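You operate a simulated robot arm through the tools that you are given. There is no shell and no other tool. Be economical: measure what you need, move in short steps, check, and stop when the job is done.

You run a simulated two-armed robot. Do the job below in one go: nothing can be reset, and whatever is moved stays where it is left.

Task
Press the tare key of the bench balance two times. Take the yellow feed jar from the balance end of the filter bench and leave it on the manifold stretch of the filter bench. Take the foam pad from the balance end of the filter bench and leave it on the green soap. Put the water jug on the seat of the padded bench. Take the white brush and put it on the main board for stirrer goods. Take the sample jar eight and leave it on the blue boat. Put the purple grease dauber on the manifold stretch of the filter bench away on the lower board for centrifuge goods. Do these in any order. Set down upright: feed jar, foam pad, water jug, sample jar eight, purple grease dauber.

The check looks at the end state, three seconds after you hand in, the way a careful person would. Anything else that was tipped, shoved, dropped, spilled or broken makes it a failure.

Robot
Two 7-joint arms with two-finger parallel grippers on one trunk, on a base that drives. Base frame: it is fixed to the floor where the robot stands at the start and does not move with it; the origin is under the middle of the robot, x ahead of it, y to its left, z up. Units: m, rad, N and s.
The left shoulder is at the start at [0.05, 0.161, 1.123], the right one opposite. With the tool pointing down near the work surface each hand reaches from about 0.1 to 0.64 m from the robot's upright axis, wherever it stands, measured 20 degrees to its own side. Places, roughly: blue boat (13x10x6 cm) [-5.8, 2.8, 0.7]; feed jar [0.75, 0.25, 1]; foam pad [0.75, 0.25, 1]; green soap (10x8x3 cm) [1, 0.4, 0.9]; lower board for centrifuge goods [-4.3, 5.7, 0.6]; main board for stirrer goods [-3.7, 5.9, 1]; manifold stretch of the filter bench [1.8, -1.8, 0.8]; purple grease dauber (6x4x7 cm) [1.8, -2.5, 0.9]; sample jar eight [-5.75, 3, 0.75]; seat of the padded bench [0.2, 2.3, 0.5]; tare key of the bench balance [0.7, -0.1, 0.9]; water jug (14x9x13 cm) [1.7, -2.4, 0.9]; white brush (6x3x8 cm) [-2.8, 3.6, 0.9]. Payload 3.43 kg a hand.
Tool frame (each hand has its own): the origin (TCP) lies between the finger pads and is the grasp point; the fingertips stand 0.03 m ahead of it; z points along the fingers, y is the line along which they close. The gripper opens to 0.094 m. The fingers are 0.028 m wide and 0.01 m thick; the gripper's body (0.05 by 0.096 m) begins 0.055 m behind the TCP.
Orientation is that of the tool frame in the base frame, as a unit quaternion [w, x, y, z]. With the fingers straight down and closing along the base's y, the tool's x points along the base's -x, its y along +y and its z along -z.

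Tools
- The arms move only by the tool move_arm. It takes "left_motion", "right_motion" or both (then of equal length, played together; a hand with none holds still); each is a list that holds one entry, the list of rows, each a list of 6 numbers: the shift along the base's x, y, z in m, then the turn, a rotation vector about the base's x, y, z in rad. In form: [[[x, y, z, wx, wy, wz], ...]]. A call has 1 to 10 rows; each row is the pose to reach, as a shift and turn from the pose commanded when the call began. "left_hand" and "right_hand" are, for a hand that has rows, the gripper command, from -1 (shut) to 1 (fully open), values between in proportion, set as the call begins (left out, the last holds). Rows are played at 5 a second. More than 0.05 m and 0.15 rad between two rows, or a gripper value outside its range, and nothing of the call is played. A pose out of reach is approached as far as the arm can. The call stops where the force on the tool passes 40 N (or 10 N more than at its start, if that is more) or the arm is blocked; 0.2 s more then pass. The fingers move at their own pace (about 0.045 m/s each) and stop on an object; they squeeze with about 43 N. The grip force told is the motor's: it shows also when the fingers shut on nothing. Time passes only in rows, and 0.2 s behind the last, so rows that repeat a pose let the fingers close. The reply holds the time, the measured pose of the TCP, the force on the tool along the base axes, the opening and the grip force, in the units named above and with some noise, with the torque about the TCP (base axes, N m) and any sound that the robot's microphone picked up, and new pictures: "views" is both (left out), scene, wrist or none (wrist: the cameras of the hands that moved).
- Cameras (640 x 400 px; columns grow to the right, rows downward): "scene" is now at [0.1334, 0.0035, 1.2772]; the picture's right is [0.04, -1.00, 0.00], its down [-0.27, -0.01, -0.96] and it looks along [0.96, 0.03, -0.27] (base axes); focal length 214 px, centre (320, 200). "left" rides on the left gripper at [0.076, -0.014, -0.103] in its tool frame; the picture's right is [0.18, 0.98, 0.00], its down [-0.75, 0.14, -0.64] and it looks along [-0.63, 0.12, 0.77] (tool axes); focal length 243 px, centre (320, 200). "right" rides on the right gripper at [0.076, 0.014, -0.102] in its tool frame; the picture's right is [-0.18, 0.98, 0.00], its down [-0.75, -0.14, -0.64] and it looks along [-0.63, -0.12, 0.77] (tool axes); focal length 243 px, centre (320, 200). There is no depth. A picture from a camera that has moved, and an enlarged one, comes with that camera's place and axes in the base frame and with its lens.
- lift_body(by): slides the trunk up (or, below 0, down) by that many m; the arms and the scene camera ride with it, the base frame stays. It gives what a move gives, with no picture.
- steer(legs): drives the robot by 1 to 6 legs, each [ahead, left, turn to the left] in m, m and rad, along the robot's own axes; the way and the turn of a leg run together, so that a leg with both is an arc; at most 1.5 m and 3.142 rad a leg. The arms and the cameras ride along, it lands a little off, and it stops where it bumps. It gives what a move gives, and a new picture of the scene camera.
- head_to(pan, tilt): turns the head with the scene camera to pan (to the left, within 1.396 rad either way) and tilt (down, from -0.506 to 1.204), counted from straight ahead of the robot. It gives what a move gives, and a new picture of the scene camera.
- inspect(camera, box): a new picture of the part [left, top, right, bottom] of that camera's present view, enlarged. The clock stands still meanwhile.
- close_job(): hands the job in; it is judged then, once.

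Go step by step. Nothing tells you exact positions but the pictures and the camera data: compare them with the known pose of the tool, close in by small moves and look again before you grip or let go. The budget is 196 turns and 260 pictures, counting those below and the enlarged ones. Unless the task says otherwise, let go and move clear before handing in, and close with one line.

The tools are called after ">>>" by a JSON object that holds its "name" and its "arguments". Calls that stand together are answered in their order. move_arm: Moves the arms, as the interface text tells. Its arguments: {"type":"object","properties":{"left_motion":{"type":"array","items":{"type":"array","items":{"type":"array","items":{"type":"number"}}}},"left_hand":{"type":"number"},"right_motion":{"type":"array","items":{"type":"array","items":{"type":"array","items":{"type":"number"}}}},"right_hand":{"type":"number"},"views":{"type":"string","enum":["both","scene","wrist","none"]}},"required":[]} The other tools are called the same way: lift_body (by) slides the trunk up or down; steer (legs) drives the base; head_to (pan, tilt) turns the head that bears the scene camera; inspect (camera, box) takes an enlarged picture of a part of a camera's view; close_job () hands the job in.

At the start:

```text
t: 0.0
left_ee_pos: [0.3768, 0.1633, 1.2479]
left_tcp_rot: [-0.002, 0.0, 1.0, -0.001]
left_wrist_force: [-0.3, 0.3, 0.3]
left_wrist_torque: [-0.02, 0.0, -0.03]
left_opening: 0.094
left_finger_force: 0.1
right_ee_pos: [0.4635, -0.0916, 1.1768]
right_tcp_rot: [0.0, 0.0, 1.0, 0.0]
right_wrist_force: [0.2, -0.4, -1.0]
right_wrist_torque: [-0.03, 0.02, 0.0]
right_opening: 0.0939
right_finger_force: 0.1
trunk travel left (down, up): [-0.15, 0.117]
robot x, y, heading: [-0.001, 0.0012, 0.001]
head pan, tilt: [0.037, 0.278]
```

scene: 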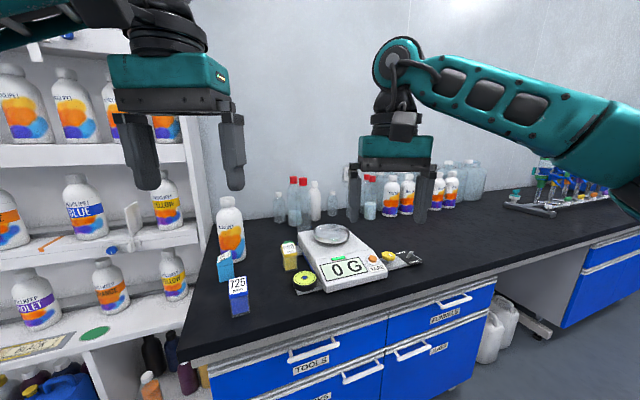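
right: 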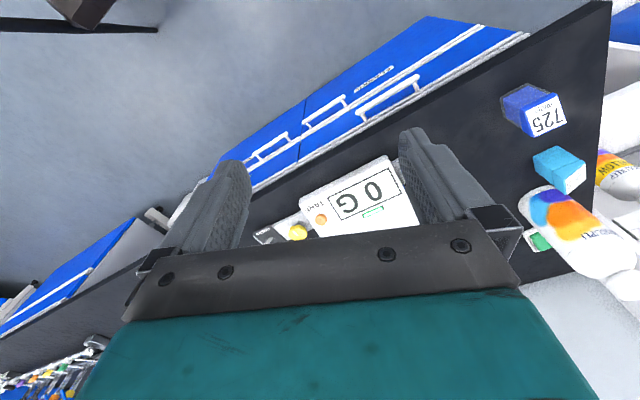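
left: 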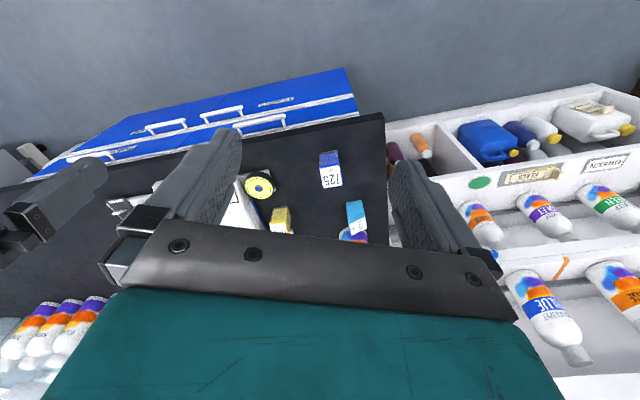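

I see the balance on the filter bench ahead, with several small items left of it. I zoom in to identify the feed jar, foam pad, green soap and tare key.

>>> {"name": "inspect", "arguments": {"camera": "scene", "box": [200, 180, 440, 330]}}

>>> {"name": "inspect", "arguments": {"camera": "left", "box": [200, 130, 400, 255]}}

```text
2.67 times, centred on (320, 255) of scene
camera zoom: at [0.1334, 0.0035, 1.2772], right [0.04, -1.0, 0.0], down [-0.27, -0.01, -0.96], along [0.96, 0.03, -0.27], focal length 572 px, centre (320, 53)
```

zoom: 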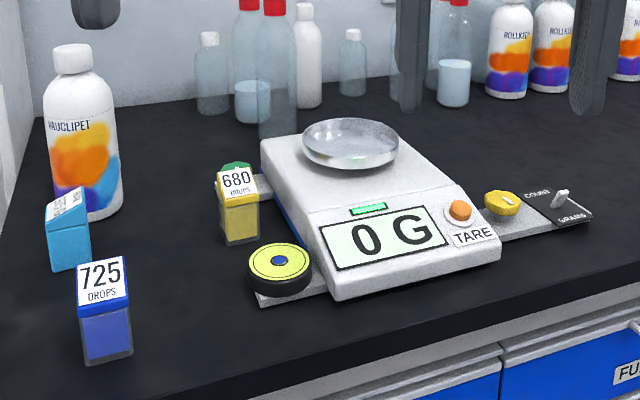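

```text
3.20 times, centred on (300, 192) of left
camera zoom: at [0.301, 0.1483, 1.352], right [-0.18, 0.98, 0.0], down [0.75, 0.14, 0.64], along [0.63, 0.12, -0.77], focal length 776 px, centre (384, 224)
```

zoom: 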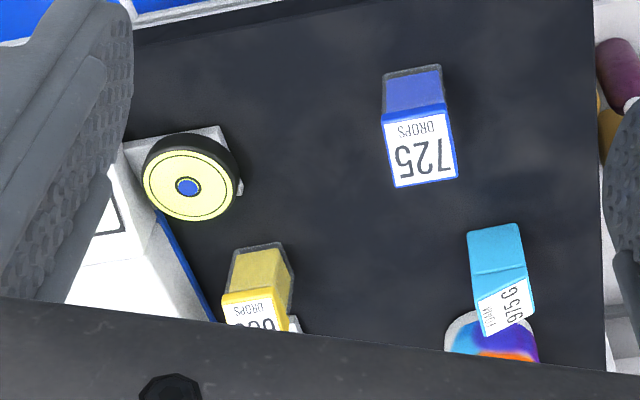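

>>> {"name": "inspect", "arguments": {"camera": "right", "box": [480, 60, 640, 280]}}

>>> {"name": "head_to", "arguments": {"pan": 0.35, "tilt": 0.5}}

```text
1.82 times, centred on (560, 170) of right
camera zoom: at [0.3874, -0.0792, 1.2785], right [0.18, 0.98, 0.0], down [0.75, -0.14, 0.64], along [0.63, -0.12, -0.77], focal length 441 px, centre (-116, 254)
```

zoom: 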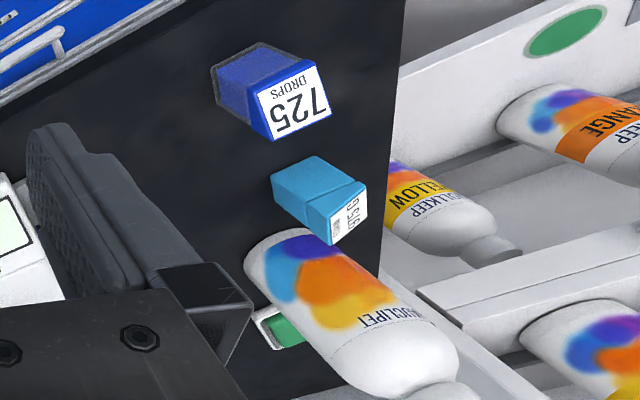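

```text
t: 0.8
left_ee_pos: [0.3766, 0.1613, 1.2486]
left_tcp_rot: [-0.001, 0.0, 1.0, -0.001]
left_wrist_force: [1.0, -0.4, 0.2]
left_wrist_torque: [0.01, 0.01, -0.01]
left_opening: 0.0941
left_finger_force: 0.0
right_ee_pos: [0.4643, -0.0914, 1.1771]
right_tcp_rot: [0.0, -0.001, 1.0, 0.0]
right_wrist_force: [-0.1, 0.6, -0.1]
right_wrist_torque: [-0.02, 0.0, 0.03]
right_opening: 0.0941
right_finger_force: 0.1
trunk travel left (down, up): [-0.15, 0.117]
robot x, y, heading: [0.0007, -0.0013, 0.0]
head pan, tilt: [0.351, 0.499]
camera scene: at [0.1256, 0.0313, 1.2567], right [0.34, -0.94, 0.0], down [-0.45, -0.16, -0.88], along [0.82, 0.3, -0.48], focal length 214 px, centre (320, 200)
```

scene: 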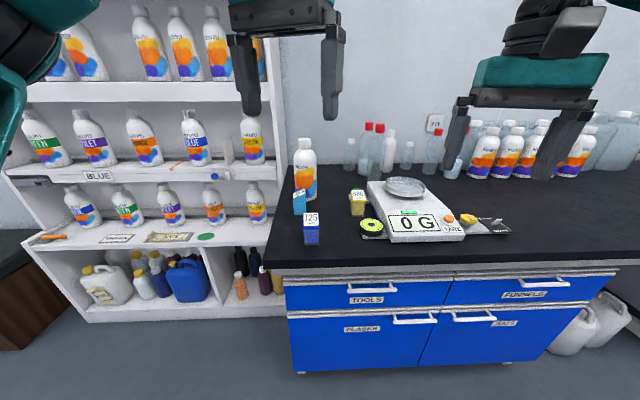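

The cyan block next to the white bottle looks like the pad and a green thing is behind the bottle. I look down to see how much room the base has to move ahead.

>>> {"name": "head_to", "arguments": {"pan": 0.0, "tilt": 1.15}}

```text
t: 1.8
left_ee_pos: [0.3757, 0.1617, 1.2478]
left_tcp_rot: [-0.001, 0.0, 1.0, -0.001]
left_wrist_force: [0.3, 0.1, 0.3]
left_wrist_torque: [-0.01, 0.02, -0.03]
left_opening: 0.094
left_finger_force: 0.0
right_ee_pos: [0.4634, -0.0936, 1.1765]
right_tcp_rot: [0.0, 0.0, 1.0, 0.0]
right_wrist_force: [0.8, 0.2, -0.3]
right_wrist_torque: [0.02, 0.0, 0.0]
right_opening: 0.094
right_finger_force: 0.0
trunk travel left (down, up): [-0.15, 0.117]
robot x, y, heading: [0.0027, -0.0006, -0.002]
head pan, tilt: [0.0, 1.15]
camera scene: at [0.0997, 0.0001, 1.2059], right [0.0, -1.0, 0.0], down [-0.91, 0.0, -0.41], along [0.41, 0.0, -0.91], focal length 214 px, centre (320, 200)
```

scene: 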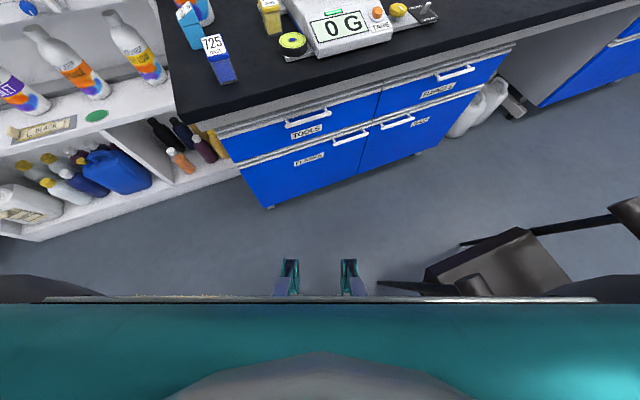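

The bench runs at an angle (about 22° to me), so I turn square to it and shift a little to the right and ahead.

>>> {"name": "steer", "arguments": {"legs": [[0, 0, 0.38], [0.1, -0.2, 0]]}}

>>> {"name": "head_to", "arguments": {"pan": 0.0, "tilt": 1.0}}

```text
t: 4.0
left_ee_pos: [0.302, 0.2792, 1.2474]
left_tcp_rot: [-0.001, -0.189, 0.982, 0.0]
left_wrist_force: [0.4, 0.2, -0.1]
left_wrist_torque: [0.02, 0.02, -0.02]
left_opening: 0.0942
left_finger_force: 0.1
right_ee_pos: [0.4768, 0.0746, 1.1768]
right_tcp_rot: [-0.001, -0.19, 0.982, 0.0]
right_wrist_force: [-0.3, 0.5, 0.3]
right_wrist_torque: [0.0, 0.0, -0.01]
right_opening: 0.094
right_finger_force: 0.0
trunk travel left (down, up): [-0.15, 0.117]
robot x, y, heading: [0.0158, -0.0082, 0.387]
head pan, tilt: [0.0, 1.15]
stopped in leg 2: the robot was blocked; the commanded pose is now the measured one
camera scene: at [0.1057, 0.0255, 1.2059], right [0.37, -0.93, 0.0], down [-0.85, -0.34, -0.41], along [0.38, 0.15, -0.91], focal length 214 px, centre (320, 200)
```

scene: 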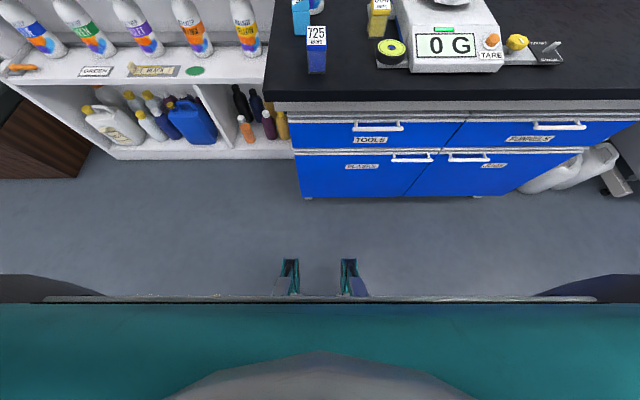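

```text
t: 4.7
left_ee_pos: [0.3025, 0.2796, 1.2484]
left_tcp_rot: [-0.001, -0.189, 0.982, -0.001]
left_wrist_force: [-0.8, 1.0, 0.4]
left_wrist_torque: [-0.03, -0.02, -0.04]
left_opening: 0.0941
left_finger_force: 0.0
right_ee_pos: [0.4774, 0.0757, 1.1755]
right_tcp_rot: [0.0, -0.19, 0.982, 0.001]
right_wrist_force: [0.0, -0.1, 0.1]
right_wrist_torque: [-0.02, -0.04, 0.04]
right_opening: 0.0938
right_finger_force: 0.1
trunk travel left (down, up): [-0.15, 0.117]
robot x, y, heading: [0.0127, -0.0102, 0.38]
head pan, tilt: [0.0, 1.0]
camera scene: at [0.115, 0.0294, 1.2156], right [0.37, -0.93, 0.0], down [-0.78, -0.31, -0.54], along [0.5, 0.2, -0.84], focal length 214 px, centre (320, 200)
```

scene: 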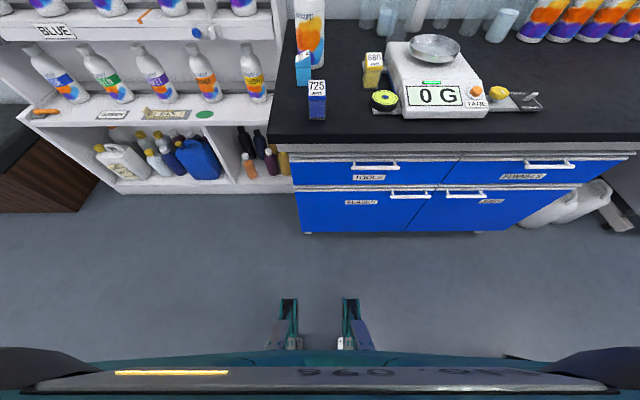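

Something blocked me, probably the chair seen on my right; I look that way.

>>> {"name": "head_to", "arguments": {"pan": -1.2, "tilt": 1.0}}

>>> {"name": "head_to", "arguments": {"pan": -0.7, "tilt": 0.8}}

```text
t: 6.0
left_ee_pos: [0.3023, 0.2787, 1.248]
left_tcp_rot: [0.0, -0.19, 0.982, -0.001]
left_wrist_force: [0.0, 0.2, 0.4]
left_wrist_torque: [0.0, -0.01, 0.03]
left_opening: 0.0938
left_finger_force: 0.1
right_ee_pos: [0.478, 0.0764, 1.1766]
right_tcp_rot: [-0.001, -0.19, 0.982, 0.0]
right_wrist_force: [0.1, -0.7, 0.3]
right_wrist_torque: [-0.02, -0.03, 0.0]
right_opening: 0.0941
right_finger_force: 0.0
trunk travel left (down, up): [-0.15, 0.117]
robot x, y, heading: [0.0131, -0.0135, 0.379]
head pan, tilt: [-1.201, 1.0]
camera scene: at [0.0978, -0.0474, 1.2156], right [-0.73, -0.68, 0.0], down [-0.57, 0.62, -0.54], along [0.37, -0.39, -0.84], focal length 214 px, centre (320, 200)
```

scene: 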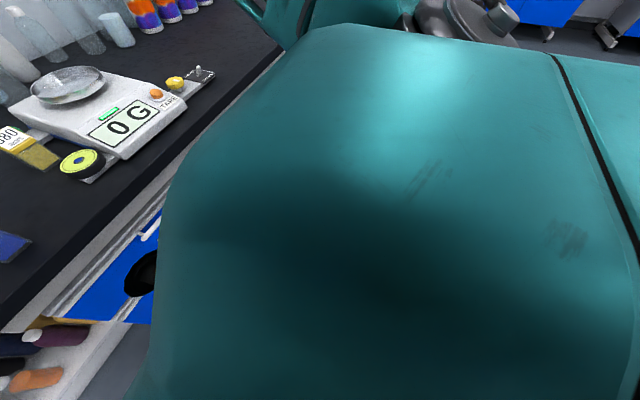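

```text
t: 7.0
left_ee_pos: [0.3015, 0.279, 1.2476]
left_tcp_rot: [-0.001, -0.189, 0.982, -0.001]
left_wrist_force: [-0.7, -0.4, 0.0]
left_wrist_torque: [0.0, 0.0, 0.01]
left_opening: 0.0939
left_finger_force: 0.0
right_ee_pos: [0.4784, 0.0755, 1.1765]
right_tcp_rot: [0.0, -0.191, 0.982, 0.0]
right_wrist_force: [-0.4, -0.3, -0.3]
right_wrist_torque: [-0.02, 0.0, 0.01]
right_opening: 0.094
right_finger_force: 0.0
trunk travel left (down, up): [-0.15, 0.117]
robot x, y, heading: [0.0114, -0.0096, 0.384]
head pan, tilt: [-0.7, 0.799]
camera scene: at [0.1268, -0.0219, 1.2307], right [-0.31, -0.95, 0.0], down [-0.68, 0.23, -0.7], along [0.66, -0.22, -0.72], focal length 214 px, centre (320, 200)
```

scene: 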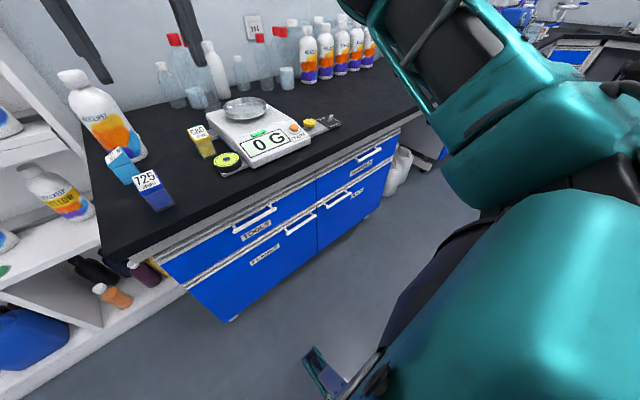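

The chair stands close on my right, so I go ahead only, in small steps.

>>> {"name": "steer", "arguments": {"legs": [[0.12, 0, 0], [0.08, 0, 0]]}}

>>> {"name": "head_to", "arguments": {"pan": 0.0, "tilt": 0.7}}

```text
t: 8.9
left_ee_pos: [0.4871, 0.3514, 1.2484]
left_tcp_rot: [0.0, -0.187, 0.982, -0.001]
left_wrist_force: [0.6, 0.7, 0.0]
left_wrist_torque: [0.01, 0.02, -0.05]
left_opening: 0.0943
left_finger_force: 0.1
right_ee_pos: [0.6626, 0.1477, 1.1758]
right_tcp_rot: [0.0, -0.189, 0.982, -0.001]
right_wrist_force: [0.9, -0.1, -0.8]
right_wrist_torque: [-0.02, -0.01, 0.05]
right_opening: 0.094
right_finger_force: 0.1
trunk travel left (down, up): [-0.15, 0.117]
robot x, y, heading: [0.1976, 0.0628, 0.381]
head pan, tilt: [-0.7, 0.799]
camera scene: at [0.3118, 0.0517, 1.2306], right [-0.32, -0.95, 0.0], down [-0.68, 0.23, -0.7], along [0.66, -0.22, -0.72], focal length 214 px, centre (320, 200)
```

scene: 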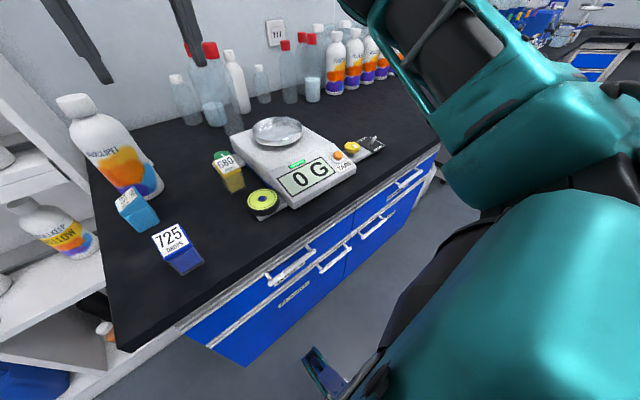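

```text
t: 9.9
left_ee_pos: [0.4865, 0.3527, 1.2485]
left_tcp_rot: [0.001, -0.188, 0.982, -0.001]
left_wrist_force: [0.2, -0.4, 0.0]
left_wrist_torque: [-0.01, -0.01, 0.0]
left_opening: 0.0943
left_finger_force: 0.0
right_ee_pos: [0.6628, 0.1484, 1.1765]
right_tcp_rot: [0.0, -0.188, 0.982, 0.0]
right_wrist_force: [-0.3, 0.2, -1.0]
right_wrist_torque: [0.01, -0.02, 0.06]
right_opening: 0.0941
right_finger_force: 0.0
trunk travel left (down, up): [-0.15, 0.117]
robot x, y, heading: [0.1999, 0.0638, 0.382]
head pan, tilt: [0.0, 0.7]
camera scene: at [0.3135, 0.1082, 1.239], right [0.37, -0.93, 0.0], down [-0.6, -0.24, -0.76], along [0.71, 0.28, -0.64], focal length 214 px, centre (320, 200)
```

scene: 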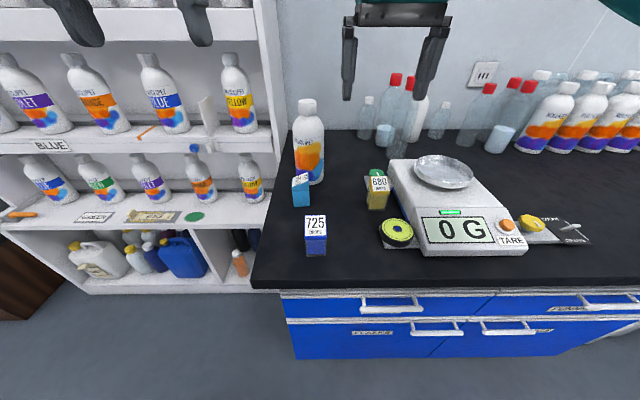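

>>> {"name": "inspect", "arguments": {"camera": "scene", "box": [260, 90, 420, 265]}}

>>> {"name": "inspect", "arguments": {"camera": "right", "box": [0, 0, 640, 400]}}

>>> {"name": "inspect", "arguments": {"camera": "left", "box": [0, 0, 640, 400]}}

```text
2.29 times, centred on (340, 178) of scene
camera zoom: at [0.3135, 0.1082, 1.239], right [0.37, -0.93, 0.0], down [-0.6, -0.24, -0.76], along [0.71, 0.28, -0.64], focal length 490 px, centre (274, 251)
```

zoom: 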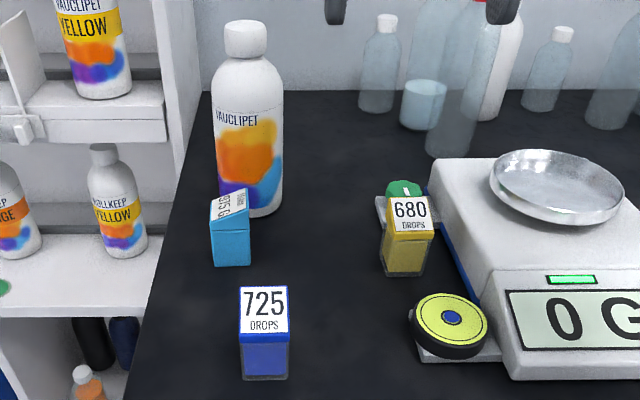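

```text
1.00 times, centred on (320, 200) of right (not enlarged: the box is as wide or as high as the picture)
camera zoom: at [0.5856, 0.1317, 1.2787], right [-0.19, 0.98, 0.0], down [0.75, 0.15, 0.64], along [0.63, 0.12, -0.77], focal length 243 px, centre (320, 200)
```

zoom: 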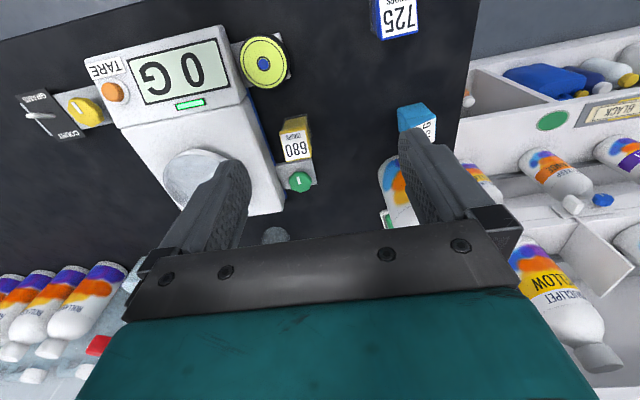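

```text
1.00 times, centred on (320, 200) of left (not enlarged: the box is as wide or as high as the picture)
camera zoom: at [0.4219, 0.3108, 1.3521], right [-0.53, 0.85, 0.0], down [0.65, 0.41, 0.64], along [0.54, 0.34, -0.77], focal length 243 px, centre (320, 200)
```

zoom: 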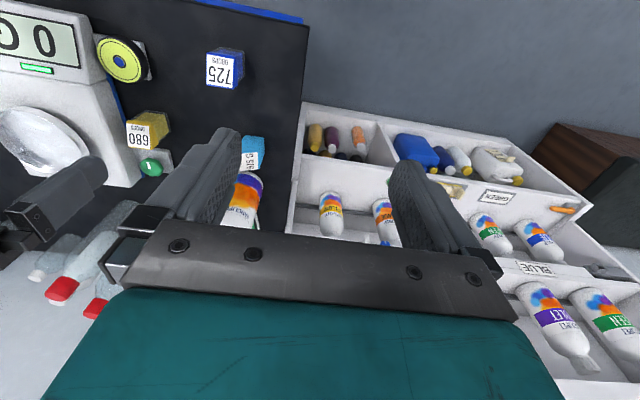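

The green soap is behind the white bottle; the cyan block should be the foam pad and the 680 the yellow jar. First the tare key: I shut the right hand and bring it above the key at about (0.766, -0.153).

>>> {"name": "move_arm", "arguments": {"right_motion": [[[0.015, -0.043, 0, 0, 0, 0], [0.03, -0.086, 0, 0, 0, 0], [0.045, -0.129, 0, 0, 0, 0], [0.06, -0.172, 0, 0, 0, 0], [0.075, -0.215, 0, 0, 0, 0], [0.09, -0.258, 0, 0, 0, 0], [0.103, -0.301, 0, 0, 0, 0], [0.103, -0.301, -0.045, 0, 0, 0], [0.103, -0.301, -0.09, 0, 0, 0], [0.103, -0.301, -0.13, 0, 0, 0]]], "right_hand": -1}}

```text
t: 12.1
left_ee_pos: [0.4869, 0.3525, 1.2484]
left_tcp_rot: [-0.001, -0.189, 0.982, 0.0]
left_wrist_force: [1.1, 0.3, 0.4]
left_wrist_torque: [0.01, 0.02, -0.01]
left_opening: 0.094
left_finger_force: 0.0
right_ee_pos: [0.7658, -0.152, 1.0485]
right_tcp_rot: [0.0, -0.189, 0.982, 0.0]
right_wrist_force: [-0.5, -0.6, 0.3]
right_wrist_torque: [0.0, 0.02, 0.0]
right_opening: 0.0002
right_finger_force: 33.1
trunk travel left (down, up): [-0.15, 0.117]
robot x, y, heading: [0.1984, 0.0593, 0.375]
head pan, tilt: [0.0, 0.7]
camera scene: at [0.3137, 0.1081, 1.239], right [0.37, -0.93, 0.0], down [-0.6, -0.24, -0.76], along [0.71, 0.28, -0.64], focal length 214 px, centre (320, 200)
camera right: at [0.6903, -0.1692, 1.1498], right [-0.19, 0.98, 0.0], down [0.75, 0.15, 0.64], along [0.63, 0.12, -0.77], focal length 243 px, centre (320, 200)
```

scene: 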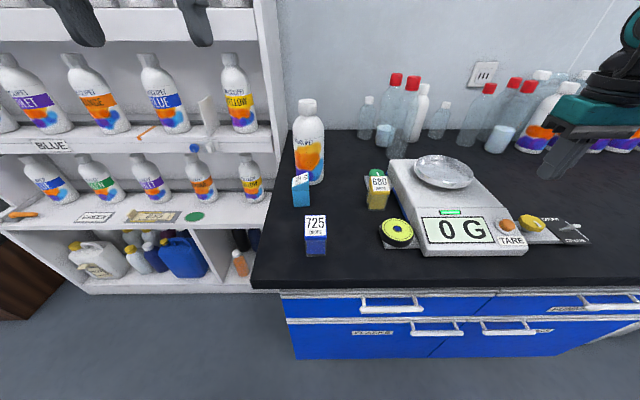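
right: 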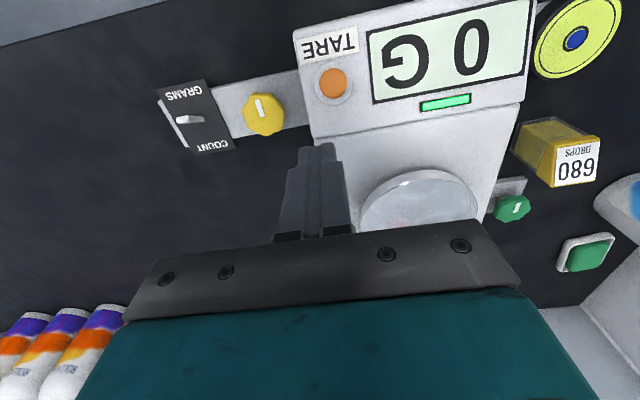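

>>> {"name": "move_arm", "arguments": {"right_motion": [[[-0.017, 0.006, -0.03, 0, 0, 0], [-0.017, 0.006, -0.06, 0, 0, 0], [-0.017, 0.006, -0.085, 0, 0, 0], [-0.017, 0.006, -0.085, 0, 0, 0]]], "right_hand": -1, "views": "wrist"}}

```text
t: 13.1
left_ee_pos: [0.4867, 0.3518, 1.2482]
left_tcp_rot: [0.001, -0.189, 0.982, -0.001]
left_wrist_force: [0.2, -0.2, -0.5]
left_wrist_torque: [0.0, 0.0, 0.02]
left_opening: 0.0941
left_finger_force: 0.2
right_ee_pos: [0.748, -0.1467, 0.9627]
right_tcp_rot: [0.001, -0.189, 0.982, 0.001]
right_wrist_force: [0.0, 0.9, 0.1]
right_wrist_torque: [0.0, -0.03, 0.0]
right_opening: 0.0001
right_finger_force: 33.1
trunk travel left (down, up): [-0.15, 0.117]
robot x, y, heading: [0.1965, 0.0621, 0.379]
head pan, tilt: [0.0, 0.7]
camera right: at [0.6726, -0.1628, 1.0641], right [-0.19, 0.98, 0.0], down [0.75, 0.15, 0.64], along [0.63, 0.12, -0.77], focal length 243 px, centre (320, 200)
```

right: 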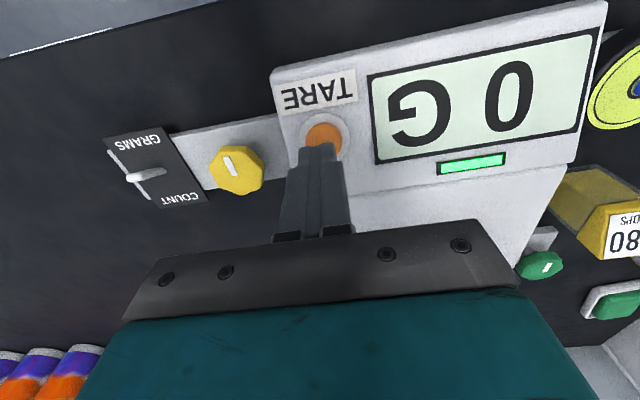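

>>> {"name": "move_arm", "arguments": {"right_motion": [[[-0.005, 0.0, -0.006, 0, 0, 0], [-0.005, 0, -0.012, 0, 0, 0], [-0.005, 0, -0.016, 0, 0, 0], [-0.005, 0, -0.019, 0, 0, 0], [-0.005, 0, -0.022, 0, 0, 0], [-0.005, 0, -0.024, 0, 0, 0]]], "right_hand": -1, "views": "wrist"}}

```text
t: 14.5
left_ee_pos: [0.4858, 0.3527, 1.2492]
left_tcp_rot: [0.0, -0.188, 0.982, 0.0]
left_wrist_force: [-0.3, 0.4, 0.3]
left_wrist_torque: [0.02, 0.0, 0.0]
left_opening: 0.0939
left_finger_force: 0.1
right_ee_pos: [0.7435, -0.1457, 0.9378]
right_tcp_rot: [0.002, -0.189, 0.982, 0.0]
right_wrist_force: [1.4, 0.3, 5.0]
right_wrist_torque: [0.08, -0.09, 0.03]
right_opening: 0.0
right_finger_force: 32.8
trunk travel left (down, up): [-0.15, 0.117]
robot x, y, heading: [0.1995, 0.0606, 0.375]
head pan, tilt: [0.0, 0.7]
heard: click
camera right: at [0.6668, -0.1629, 1.0399], right [-0.19, 0.98, 0.0], down [0.75, 0.15, 0.64], along [0.63, 0.13, -0.76], focal length 243 px, centre (320, 200)
```

right: 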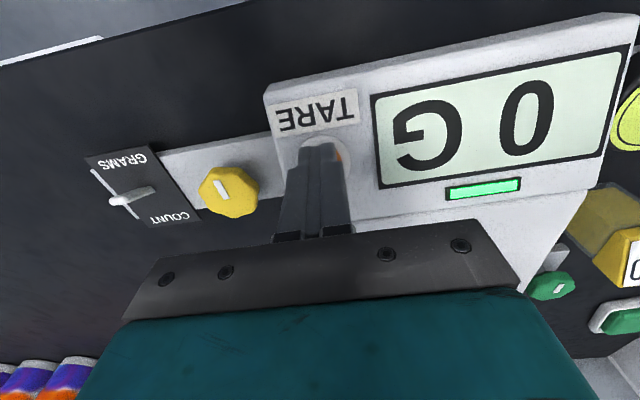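

One click heard with 5 N. I release fully, then press the second time.

>>> {"name": "move_arm", "arguments": {"right_motion": [[[0, 0, 0.012, 0, 0, 0], [0, 0, 0.022, 0, 0, 0], [0, 0, 0.022, 0, 0, 0], [0, 0, 0.022, 0, 0, 0]]], "views": "none"}}

>>> {"name": "move_arm", "arguments": {"right_motion": [[[0, 0, -0.006, 0, 0, 0], [0, 0, -0.012, 0, 0, 0], [0, 0, -0.016, 0, 0, 0], [0, 0, -0.019, 0, 0, 0], [0, 0, -0.022, 0, 0, 0]]], "views": "none"}}

```text
t: 15.5
left_ee_pos: [0.4868, 0.353, 1.2479]
left_tcp_rot: [0.0, -0.189, 0.982, -0.001]
left_wrist_force: [0.0, 0.4, 0.1]
left_wrist_torque: [0.0, -0.03, -0.02]
left_opening: 0.0939
left_finger_force: 0.1
right_ee_pos: [0.7428, -0.1461, 0.9581]
right_tcp_rot: [0.0, -0.189, 0.982, 0.0]
right_wrist_force: [-0.2, 0.0, -0.9]
right_wrist_torque: [-0.01, 0.0, 0.01]
right_opening: 0.0
right_finger_force: 33.2
trunk travel left (down, up): [-0.15, 0.117]
robot x, y, heading: [0.1974, 0.0627, 0.386]
head pan, tilt: [0.0, 0.7]
```

```text
t: 16.7
left_ee_pos: [0.4863, 0.353, 1.2472]
left_tcp_rot: [0.001, -0.188, 0.982, -0.001]
left_wrist_force: [0.1, -0.8, -0.1]
left_wrist_torque: [-0.02, -0.02, -0.01]
left_opening: 0.094
left_finger_force: 0.0
right_ee_pos: [0.7433, -0.1466, 0.9385]
right_tcp_rot: [0.001, -0.19, 0.982, 0.0]
right_wrist_force: [1.0, -0.5, 5.9]
right_wrist_torque: [0.04, -0.11, 0.05]
right_opening: 0.0
right_finger_force: 33.1
trunk travel left (down, up): [-0.15, 0.117]
robot x, y, heading: [0.1981, 0.0612, 0.377]
head pan, tilt: [0.0, 0.7]
heard: click
```

Second click heard. I raise the right hand and look over the yellow jar.

>>> {"name": "move_arm", "arguments": {"right_motion": [[[0, 0, 0.05, 0, 0, 0], [0, 0, 0.1, 0, 0, 0], [0, 0, 0.15, 0, 0, 0], [-0.01, 0.045, 0.16, 0, 0, 0], [-0.025, 0.09, 0.16, 0, 0, 0], [-0.04, 0.135, 0.16, 0, 0, 0], [-0.055, 0.18, 0.16, 0, 0, 0], [-0.07, 0.225, 0.16, 0, 0, 0], [-0.08, 0.265, 0.16, 0, 0, 0], [-0.08, 0.275, 0.16, 0, 0, 0]]], "right_hand": 0.5, "views": "wrist"}}

```text
t: 18.9
left_ee_pos: [0.4864, 0.3527, 1.2472]
left_tcp_rot: [-0.001, -0.189, 0.982, -0.001]
left_wrist_force: [-0.3, -0.3, -0.5]
left_wrist_torque: [0.0, -0.04, 0.04]
left_opening: 0.0941
left_finger_force: 0.1
right_ee_pos: [0.6628, 0.128, 1.0985]
right_tcp_rot: [0.0, -0.188, 0.982, -0.001]
right_wrist_force: [-1.1, 0.0, 0.4]
right_wrist_torque: [-0.02, -0.01, 0.0]
right_opening: 0.0706
right_finger_force: 0.0
trunk travel left (down, up): [-0.15, 0.117]
robot x, y, heading: [0.197, 0.0593, 0.379]
head pan, tilt: [0.0, 0.7]
camera right: at [0.5881, 0.1121, 1.1998], right [-0.19, 0.98, 0.0], down [0.75, 0.15, 0.64], along [0.63, 0.12, -0.77], focal length 243 px, centre (320, 200)
```

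right: 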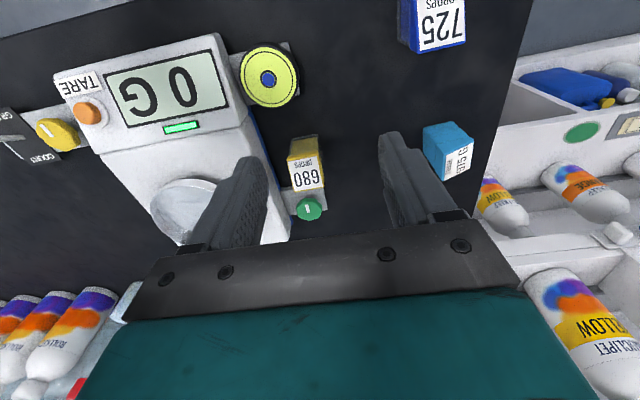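

>>> {"name": "move_arm", "arguments": {"right_motion": [[[0.035, 0, 0, 0, 0, 0], [0.07, 0, 0, 0, 0, 0], [0.102, 0, -0.03, 0, 0, 0], [0.102, 0, -0.07, 0, 0, 0], [0.102, 0, -0.09, 0, 0, 0], [0.102, 0, -0.09, 0, 0, 0]]], "right_hand": 0.34, "views": "wrist"}}

```text
t: 20.3
left_ee_pos: [0.4853, 0.3523, 1.2476]
left_tcp_rot: [-0.001, -0.188, 0.982, -0.001]
left_wrist_force: [-0.2, -0.2, -0.8]
left_wrist_torque: [0.0, -0.01, 0.01]
left_opening: 0.0938
left_finger_force: 0.0
right_ee_pos: [0.7646, 0.1283, 1.0092]
right_tcp_rot: [0.0, -0.189, 0.982, 0.0]
right_wrist_force: [0.0, 0.2, 0.1]
right_wrist_torque: [-0.02, 0.0, 0.02]
right_opening: 0.0631
right_finger_force: 0.1
trunk travel left (down, up): [-0.15, 0.117]
robot x, y, heading: [0.1974, 0.0589, 0.382]
head pan, tilt: [0.0, 0.7]
camera right: at [0.6886, 0.1113, 1.1108], right [-0.19, 0.98, 0.0], down [0.75, 0.15, 0.64], along [0.63, 0.12, -0.77], focal length 243 px, centre (320, 200)
```

right: 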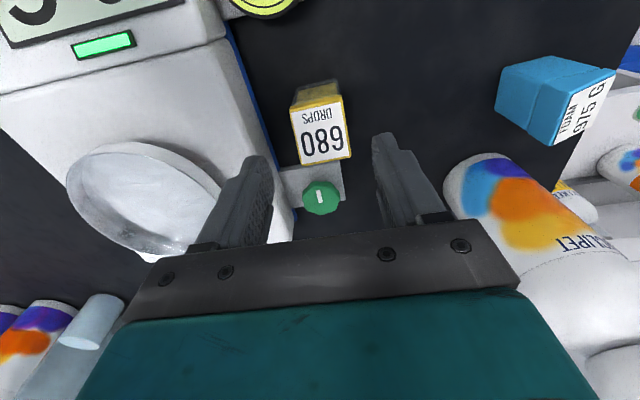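

>>> {"name": "move_arm", "arguments": {"right_motion": [[[0.001, -0.001, -0.02, 0, 0, 0], [0.001, -0.001, -0.045, 0, 0, 0], [0.001, -0.001, -0.07, 0, 0, 0], [0.001, -0.001, -0.09, 0, 0, 0], [0.001, -0.001, -0.105, 0, 0, 0]]], "right_hand": 0.12, "views": "both"}}

```text
t: 21.5
left_ee_pos: [0.4856, 0.3526, 1.2495]
left_tcp_rot: [0.0, -0.188, 0.982, -0.001]
left_wrist_force: [-0.3, -0.1, -0.6]
left_wrist_torque: [-0.01, 0.01, 0.02]
left_opening: 0.0941
left_finger_force: 0.1
right_ee_pos: [0.7655, 0.127, 0.9025]
right_tcp_rot: [0.0, -0.189, 0.982, 0.0]
right_wrist_force: [-0.5, -0.4, 0.8]
right_wrist_torque: [-0.01, 0.0, 0.03]
right_opening: 0.0527
right_finger_force: 0.0
trunk travel left (down, up): [-0.15, 0.117]
robot x, y, heading: [0.1996, 0.0614, 0.386]
head pan, tilt: [0.0, 0.7]
camera scene: at [0.3136, 0.1083, 1.239], right [0.37, -0.93, 0.0], down [-0.6, -0.24, -0.76], along [0.71, 0.28, -0.64], focal length 214 px, centre (320, 200)
camera right: at [0.6896, 0.1106, 1.0035], right [-0.19, 0.98, 0.0], down [0.75, 0.15, 0.64], along [0.63, 0.12, -0.77], focal length 243 px, centre (320, 200)
```

scene: 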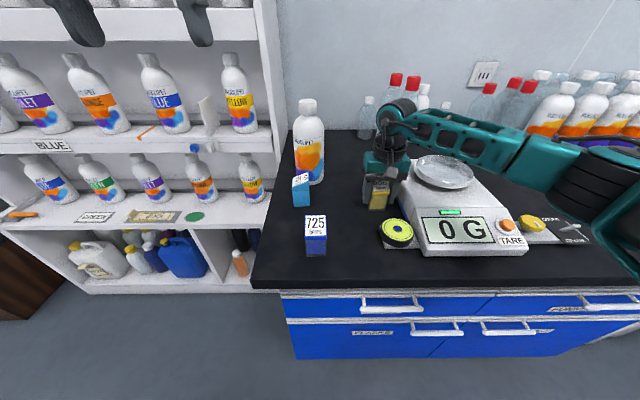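
right: 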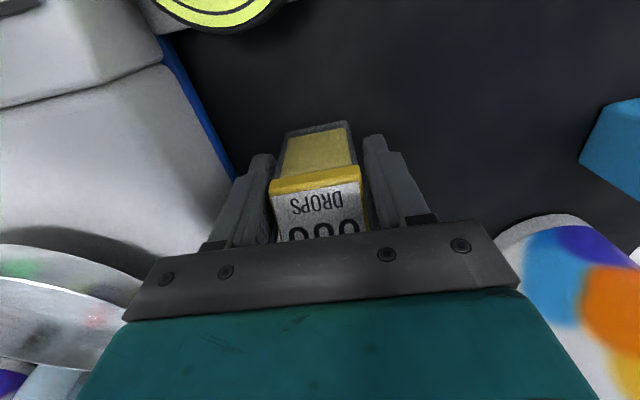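

Jar is between the fingers; I close and lift.

>>> {"name": "move_arm", "arguments": {"right_motion": [[[0, 0, 0, 0, 0, 0], [0, 0, 0, 0, 0, 0], [0, 0, 0, 0, 0, 0], [0, 0, 0.03, 0, 0, 0], [0, 0, 0.07, 0, 0, 0], [0, 0, 0.11, 0, 0, 0], [0, 0, 0.15, 0, 0, 0]]], "right_hand": -1, "views": "both"}}

```text
t: 23.1
left_ee_pos: [0.4869, 0.3521, 1.248]
left_tcp_rot: [0.0, -0.188, 0.982, -0.001]
left_wrist_force: [-0.4, 0.3, -0.6]
left_wrist_torque: [-0.01, -0.02, -0.06]
left_opening: 0.094
left_finger_force: 0.1
right_ee_pos: [0.7673, 0.1273, 1.0508]
right_tcp_rot: [-0.001, -0.189, 0.982, 0.0]
right_wrist_force: [0.0, -0.4, -2.4]
right_wrist_torque: [-0.01, 0.01, -0.02]
right_opening: 0.048
right_finger_force: 42.9
trunk travel left (down, up): [-0.15, 0.117]
robot x, y, heading: [0.1999, 0.0643, 0.378]
head pan, tilt: [0.0, 0.7]
camera scene: at [0.3133, 0.1084, 1.239], right [0.37, -0.93, 0.0], down [-0.6, -0.24, -0.77], along [0.71, 0.28, -0.64], focal length 214 px, centre (320, 200)
camera right: at [0.691, 0.1106, 1.153], right [-0.19, 0.98, 0.0], down [0.75, 0.15, 0.64], along [0.63, 0.12, -0.77], focal length 243 px, centre (320, 200)
```

scene: 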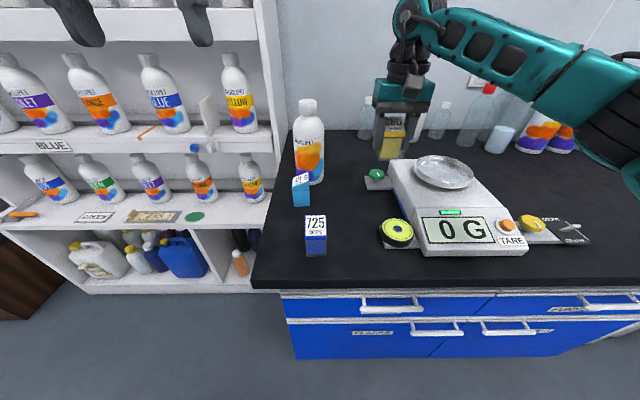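
right: 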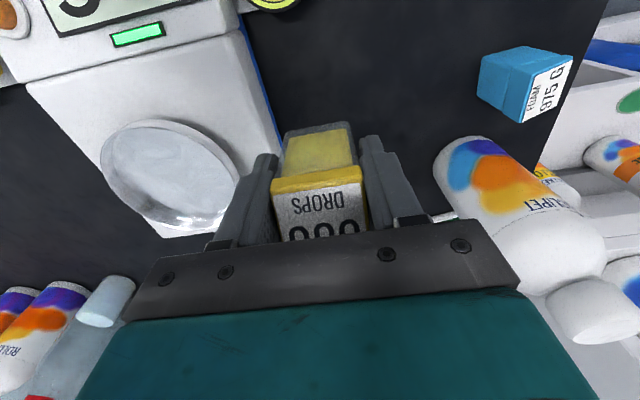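

The jar is held (TCP was 0.9025 when it stood on the bench). The pad's soap target is far back behind the bottle and best reached by the right arm, so I park the jar on the clear front spot for the moment.

>>> {"name": "move_arm", "arguments": {"right_motion": [[[-0.04, 0.004, 0, 0, 0, 0], [-0.08, 0.008, 0, 0, 0, 0], [-0.12, 0.012, -0.01, 0, 0, 0], [-0.127, 0.013, -0.055, 0, 0, 0], [-0.127, 0.013, -0.1, 0, 0, 0], [-0.127, 0.013, -0.13, 0, 0, 0], [-0.127, 0.013, -0.142, 0, 0, 0], [-0.127, 0.013, -0.146, 0, 0, 0], [-0.127, 0.013, -0.146, 0, 0, 0]]], "views": "both"}}

```text
t: 25.1
left_ee_pos: [0.4865, 0.3521, 1.248]
left_tcp_rot: [0.0, -0.188, 0.982, -0.001]
left_wrist_force: [-0.1, -1.2, 0.1]
left_wrist_torque: [0.0, 0.02, 0.01]
left_opening: 0.094
left_finger_force: 0.0
right_ee_pos: [0.6382, 0.1394, 0.9063]
right_tcp_rot: [0.0, -0.189, 0.982, 0.0]
right_wrist_force: [0.2, -0.4, -1.0]
right_wrist_torque: [-0.03, -0.03, 0.02]
right_opening: 0.0482
right_finger_force: 42.9
trunk travel left (down, up): [-0.15, 0.117]
robot x, y, heading: [0.1961, 0.0631, 0.38]
head pan, tilt: [0.0, 0.7]
camera scene: at [0.3136, 0.1084, 1.239], right [0.37, -0.93, 0.0], down [-0.6, -0.24, -0.76], along [0.71, 0.28, -0.64], focal length 214 px, centre (320, 200)
camera right: at [0.5624, 0.1236, 1.008], right [-0.19, 0.98, 0.0], down [0.75, 0.15, 0.64], along [0.63, 0.12, -0.77], focal length 243 px, centre (320, 200)
```

scene: 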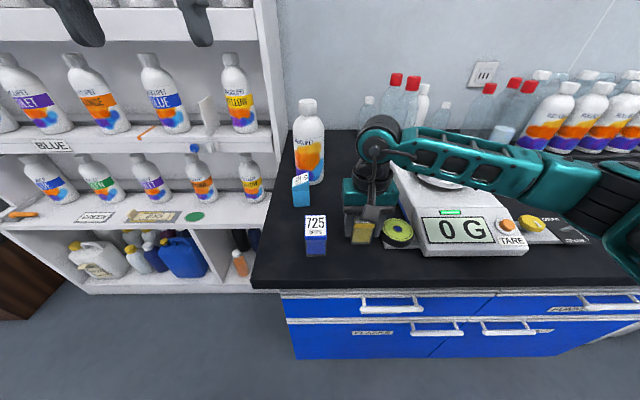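
right: 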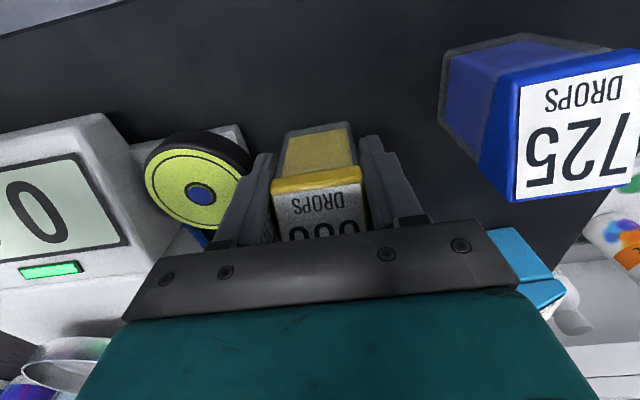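

>>> {"name": "move_arm", "arguments": {"right_motion": [[[0, 0, -0.002, 0, 0, 0], [0, 0, -0.004, 0, 0, 0], [0, 0, -0.005, 0, 0, 0]]], "views": "none"}}

>>> {"name": "move_arm", "arguments": {"right_motion": [[[0, 0, 0, 0, 0, 0], [0, 0, 0, 0, 0, 0], [0, 0, 0.03, 0, 0, 0], [0, 0, 0.07, 0, 0, 0], [0, 0, 0.11, 0, 0, 0], [0, 0, 0.15, 0, 0, 0], [0, 0, 0.19, 0, 0, 0]]], "right_hand": 0.2, "views": "both"}}

```text
t: 25.9
left_ee_pos: [0.4874, 0.3521, 1.2481]
left_tcp_rot: [0.0, -0.189, 0.982, 0.0]
left_wrist_force: [-0.6, -0.1, 1.1]
left_wrist_torque: [0.04, 0.0, 0.0]
left_opening: 0.094
left_finger_force: 0.1
right_ee_pos: [0.6401, 0.1394, 0.9028]
right_tcp_rot: [0.002, -0.189, 0.982, 0.0]
right_wrist_force: [-0.2, -0.2, 3.2]
right_wrist_torque: [-0.12, 0.08, 0.03]
right_opening: 0.0484
right_finger_force: 42.8
trunk travel left (down, up): [-0.15, 0.117]
robot x, y, heading: [0.1959, 0.0623, 0.381]
head pan, tilt: [0.0, 0.7]
```

```text
t: 27.5
left_ee_pos: [0.4859, 0.3527, 1.2496]
left_tcp_rot: [0.0, -0.189, 0.982, -0.001]
left_wrist_force: [-0.6, 0.2, 0.5]
left_wrist_torque: [0.0, -0.02, 0.0]
left_opening: 0.0941
left_finger_force: 0.0
right_ee_pos: [0.637, 0.1406, 1.0926]
right_tcp_rot: [0.0, -0.189, 0.982, 0.0]
right_wrist_force: [0.6, -0.3, 0.4]
right_wrist_torque: [0.01, 0.04, -0.02]
right_opening: 0.0567
right_finger_force: 0.0
trunk travel left (down, up): [-0.15, 0.117]
robot x, y, heading: [0.1945, 0.0621, 0.376]
head pan, tilt: [0.0, 0.7]
camera scene: at [0.3132, 0.1085, 1.239], right [0.37, -0.93, 0.0], down [-0.6, -0.24, -0.77], along [0.71, 0.28, -0.64], focal length 214 px, centre (320, 200)
camera right: at [0.5608, 0.1244, 1.195], right [-0.19, 0.98, 0.0], down [0.75, 0.15, 0.64], along [0.63, 0.12, -0.77], focal length 243 px, centre (320, 200)
```

scene: 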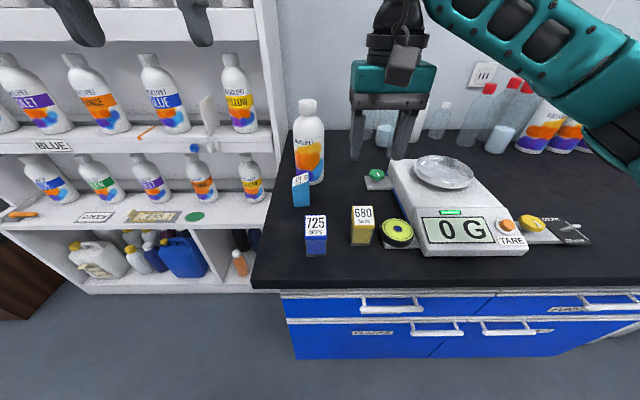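
right: 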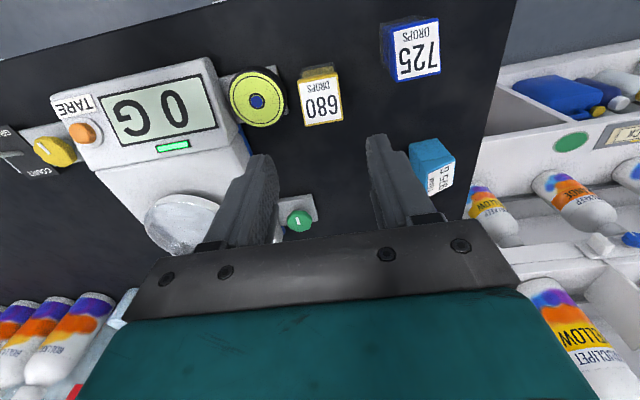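

The jar stands well. I pull the left hand back from the shelf and edge the base further ahead.

>>> {"name": "move_arm", "arguments": {"left_motion": [[[-0.035, -0.03, 0, 0, 0, 0], [-0.07, -0.06, 0, 0, 0, 0], [-0.105, -0.09, 0, 0, 0, 0], [-0.13, -0.11, 0, 0, 0, 0]]], "views": "none"}}

>>> {"name": "steer", "arguments": {"legs": [[0.05, 0, 0], [0.05, 0, 0]]}}

```text
t: 28.5
left_ee_pos: [0.3567, 0.2412, 1.249]
left_tcp_rot: [0.0, -0.188, 0.982, -0.001]
left_wrist_force: [-0.8, -0.5, -0.1]
left_wrist_torque: [0.02, -0.01, 0.0]
left_opening: 0.094
left_finger_force: 0.1
right_ee_pos: [0.636, 0.1397, 1.0929]
right_tcp_rot: [0.001, -0.189, 0.982, 0.0]
right_wrist_force: [0.4, 0.2, 1.0]
right_wrist_torque: [0.03, 0.01, 0.01]
right_opening: 0.0562
right_finger_force: 0.1
trunk travel left (down, up): [-0.15, 0.117]
robot x, y, heading: [0.1964, 0.0623, 0.377]
head pan, tilt: [0.0, 0.7]
```

```text
t: 29.8
left_ee_pos: [0.4046, 0.2612, 1.2491]
left_tcp_rot: [-0.001, -0.189, 0.982, 0.0]
left_wrist_force: [1.3, 0.2, 1.4]
left_wrist_torque: [-0.02, -0.01, -0.03]
left_opening: 0.0937
left_finger_force: 0.1
right_ee_pos: [0.6849, 0.1599, 1.0927]
right_tcp_rot: [0.0, -0.19, 0.982, 0.001]
right_wrist_force: [1.1, -0.4, -0.4]
right_wrist_torque: [-0.01, 0.04, -0.01]
right_opening: 0.0561
right_finger_force: 0.1
trunk travel left (down, up): [-0.15, 0.117]
robot x, y, heading: [0.2472, 0.0809, 0.38]
head pan, tilt: [0.0, 0.7]
stopped in leg 2: the robot was blocked; the commanded pose is now the measured one
camera scene: at [0.3616, 0.1275, 1.2389], right [0.37, -0.93, 0.0], down [-0.6, -0.24, -0.76], along [0.71, 0.28, -0.64], focal length 214 px, centre (320, 200)
```

scene: 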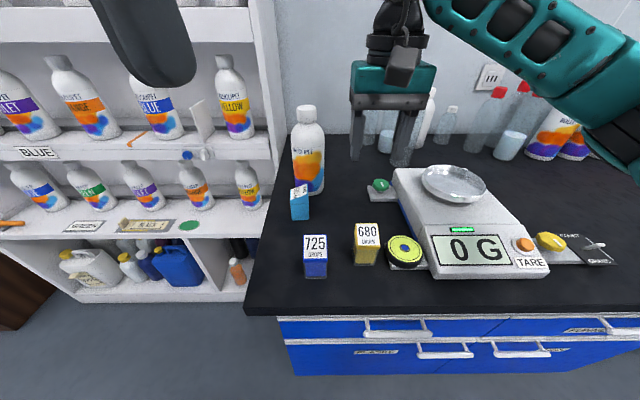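

I'm about as near as the base allows; turning left will bring the right shoulder forward. I tuck the right hand to the right first, then back off slightly and turn.

>>> {"name": "move_arm", "arguments": {"right_motion": [[[-0.008, -0.04, 0.03, 0, 0, 0], [-0.016, -0.08, 0.06, 0, 0, 0], [-0.024, -0.12, 0.06, 0, 0, 0], [-0.032, -0.16, 0.06, 0, 0, 0], [-0.04, -0.2, 0.06, 0, 0, 0], [-0.048, -0.246, 0.06, 0, 0, 0]]], "views": "none"}}

>>> {"name": "steer", "arguments": {"legs": [[-0.03, 0, 0], [0, 0, 0.4], [0, 0, 0.385]]}}

>>> {"name": "head_to", "arguments": {"pan": -0.785, "tilt": 0.7}}

```text
refused: row 1 steps farther than a row can; nothing moved
```

```text
t: 32.9
left_ee_pos: [0.206, 0.3108, 1.2494]
left_tcp_rot: [0.0, -0.545, 0.838, -0.002]
left_wrist_force: [0.1, 0.2, 0.2]
left_wrist_torque: [0.03, 0.0, 0.01]
left_opening: 0.094
left_finger_force: 0.1
right_ee_pos: [0.478, 0.434, 1.0929]
right_tcp_rot: [0.0, -0.546, 0.838, 0.0]
right_wrist_force: [-0.2, 0.4, -0.4]
right_wrist_torque: [0.0, -0.04, -0.03]
right_opening: 0.0563
right_finger_force: 0.1
trunk travel left (down, up): [-0.15, 0.117]
robot x, y, heading: [0.2166, 0.0727, 1.15]
head pan, tilt: [0.0, 0.7]
camera scene: at [0.2681, 0.1844, 1.239], right [0.91, -0.41, 0.0], down [-0.26, -0.59, -0.76], along [0.31, 0.7, -0.64], focal length 214 px, centre (320, 200)
```

scene: 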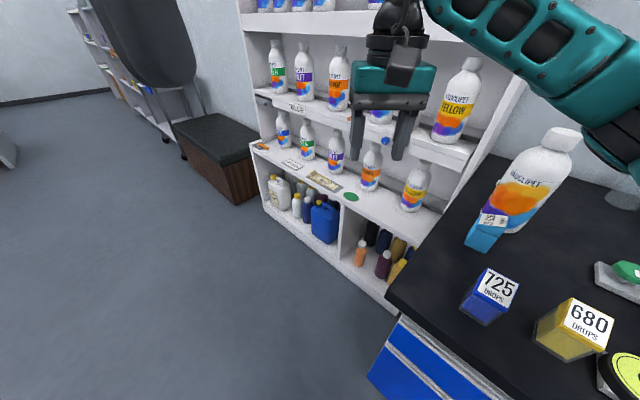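

```text
t: 34.1
left_ee_pos: [0.2068, 0.3115, 1.2489]
left_tcp_rot: [0.0, -0.545, 0.838, -0.002]
left_wrist_force: [-0.1, 0.0, 0.5]
left_wrist_torque: [-0.01, 0.0, -0.01]
left_opening: 0.0938
left_finger_force: 0.0
right_ee_pos: [0.4767, 0.4329, 1.0932]
right_tcp_rot: [-0.001, -0.545, 0.838, 0.0]
right_wrist_force: [-0.6, 0.1, 0.0]
right_wrist_torque: [-0.03, -0.01, 0.0]
right_opening: 0.0561
right_finger_force: 0.1
trunk travel left (down, up): [-0.15, 0.117]
robot x, y, heading: [0.216, 0.0683, 1.155]
head pan, tilt: [-0.785, 0.7]
camera scene: at [0.3131, 0.1373, 1.239], right [0.36, -0.93, 0.0], down [-0.6, -0.23, -0.76], along [0.71, 0.28, -0.64], focal length 214 px, centre (320, 200)
```

scene: 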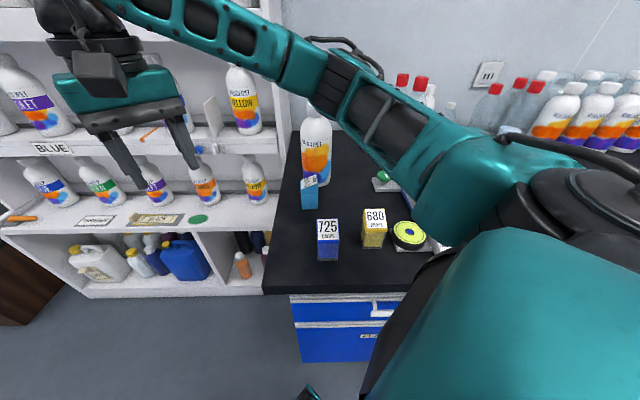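

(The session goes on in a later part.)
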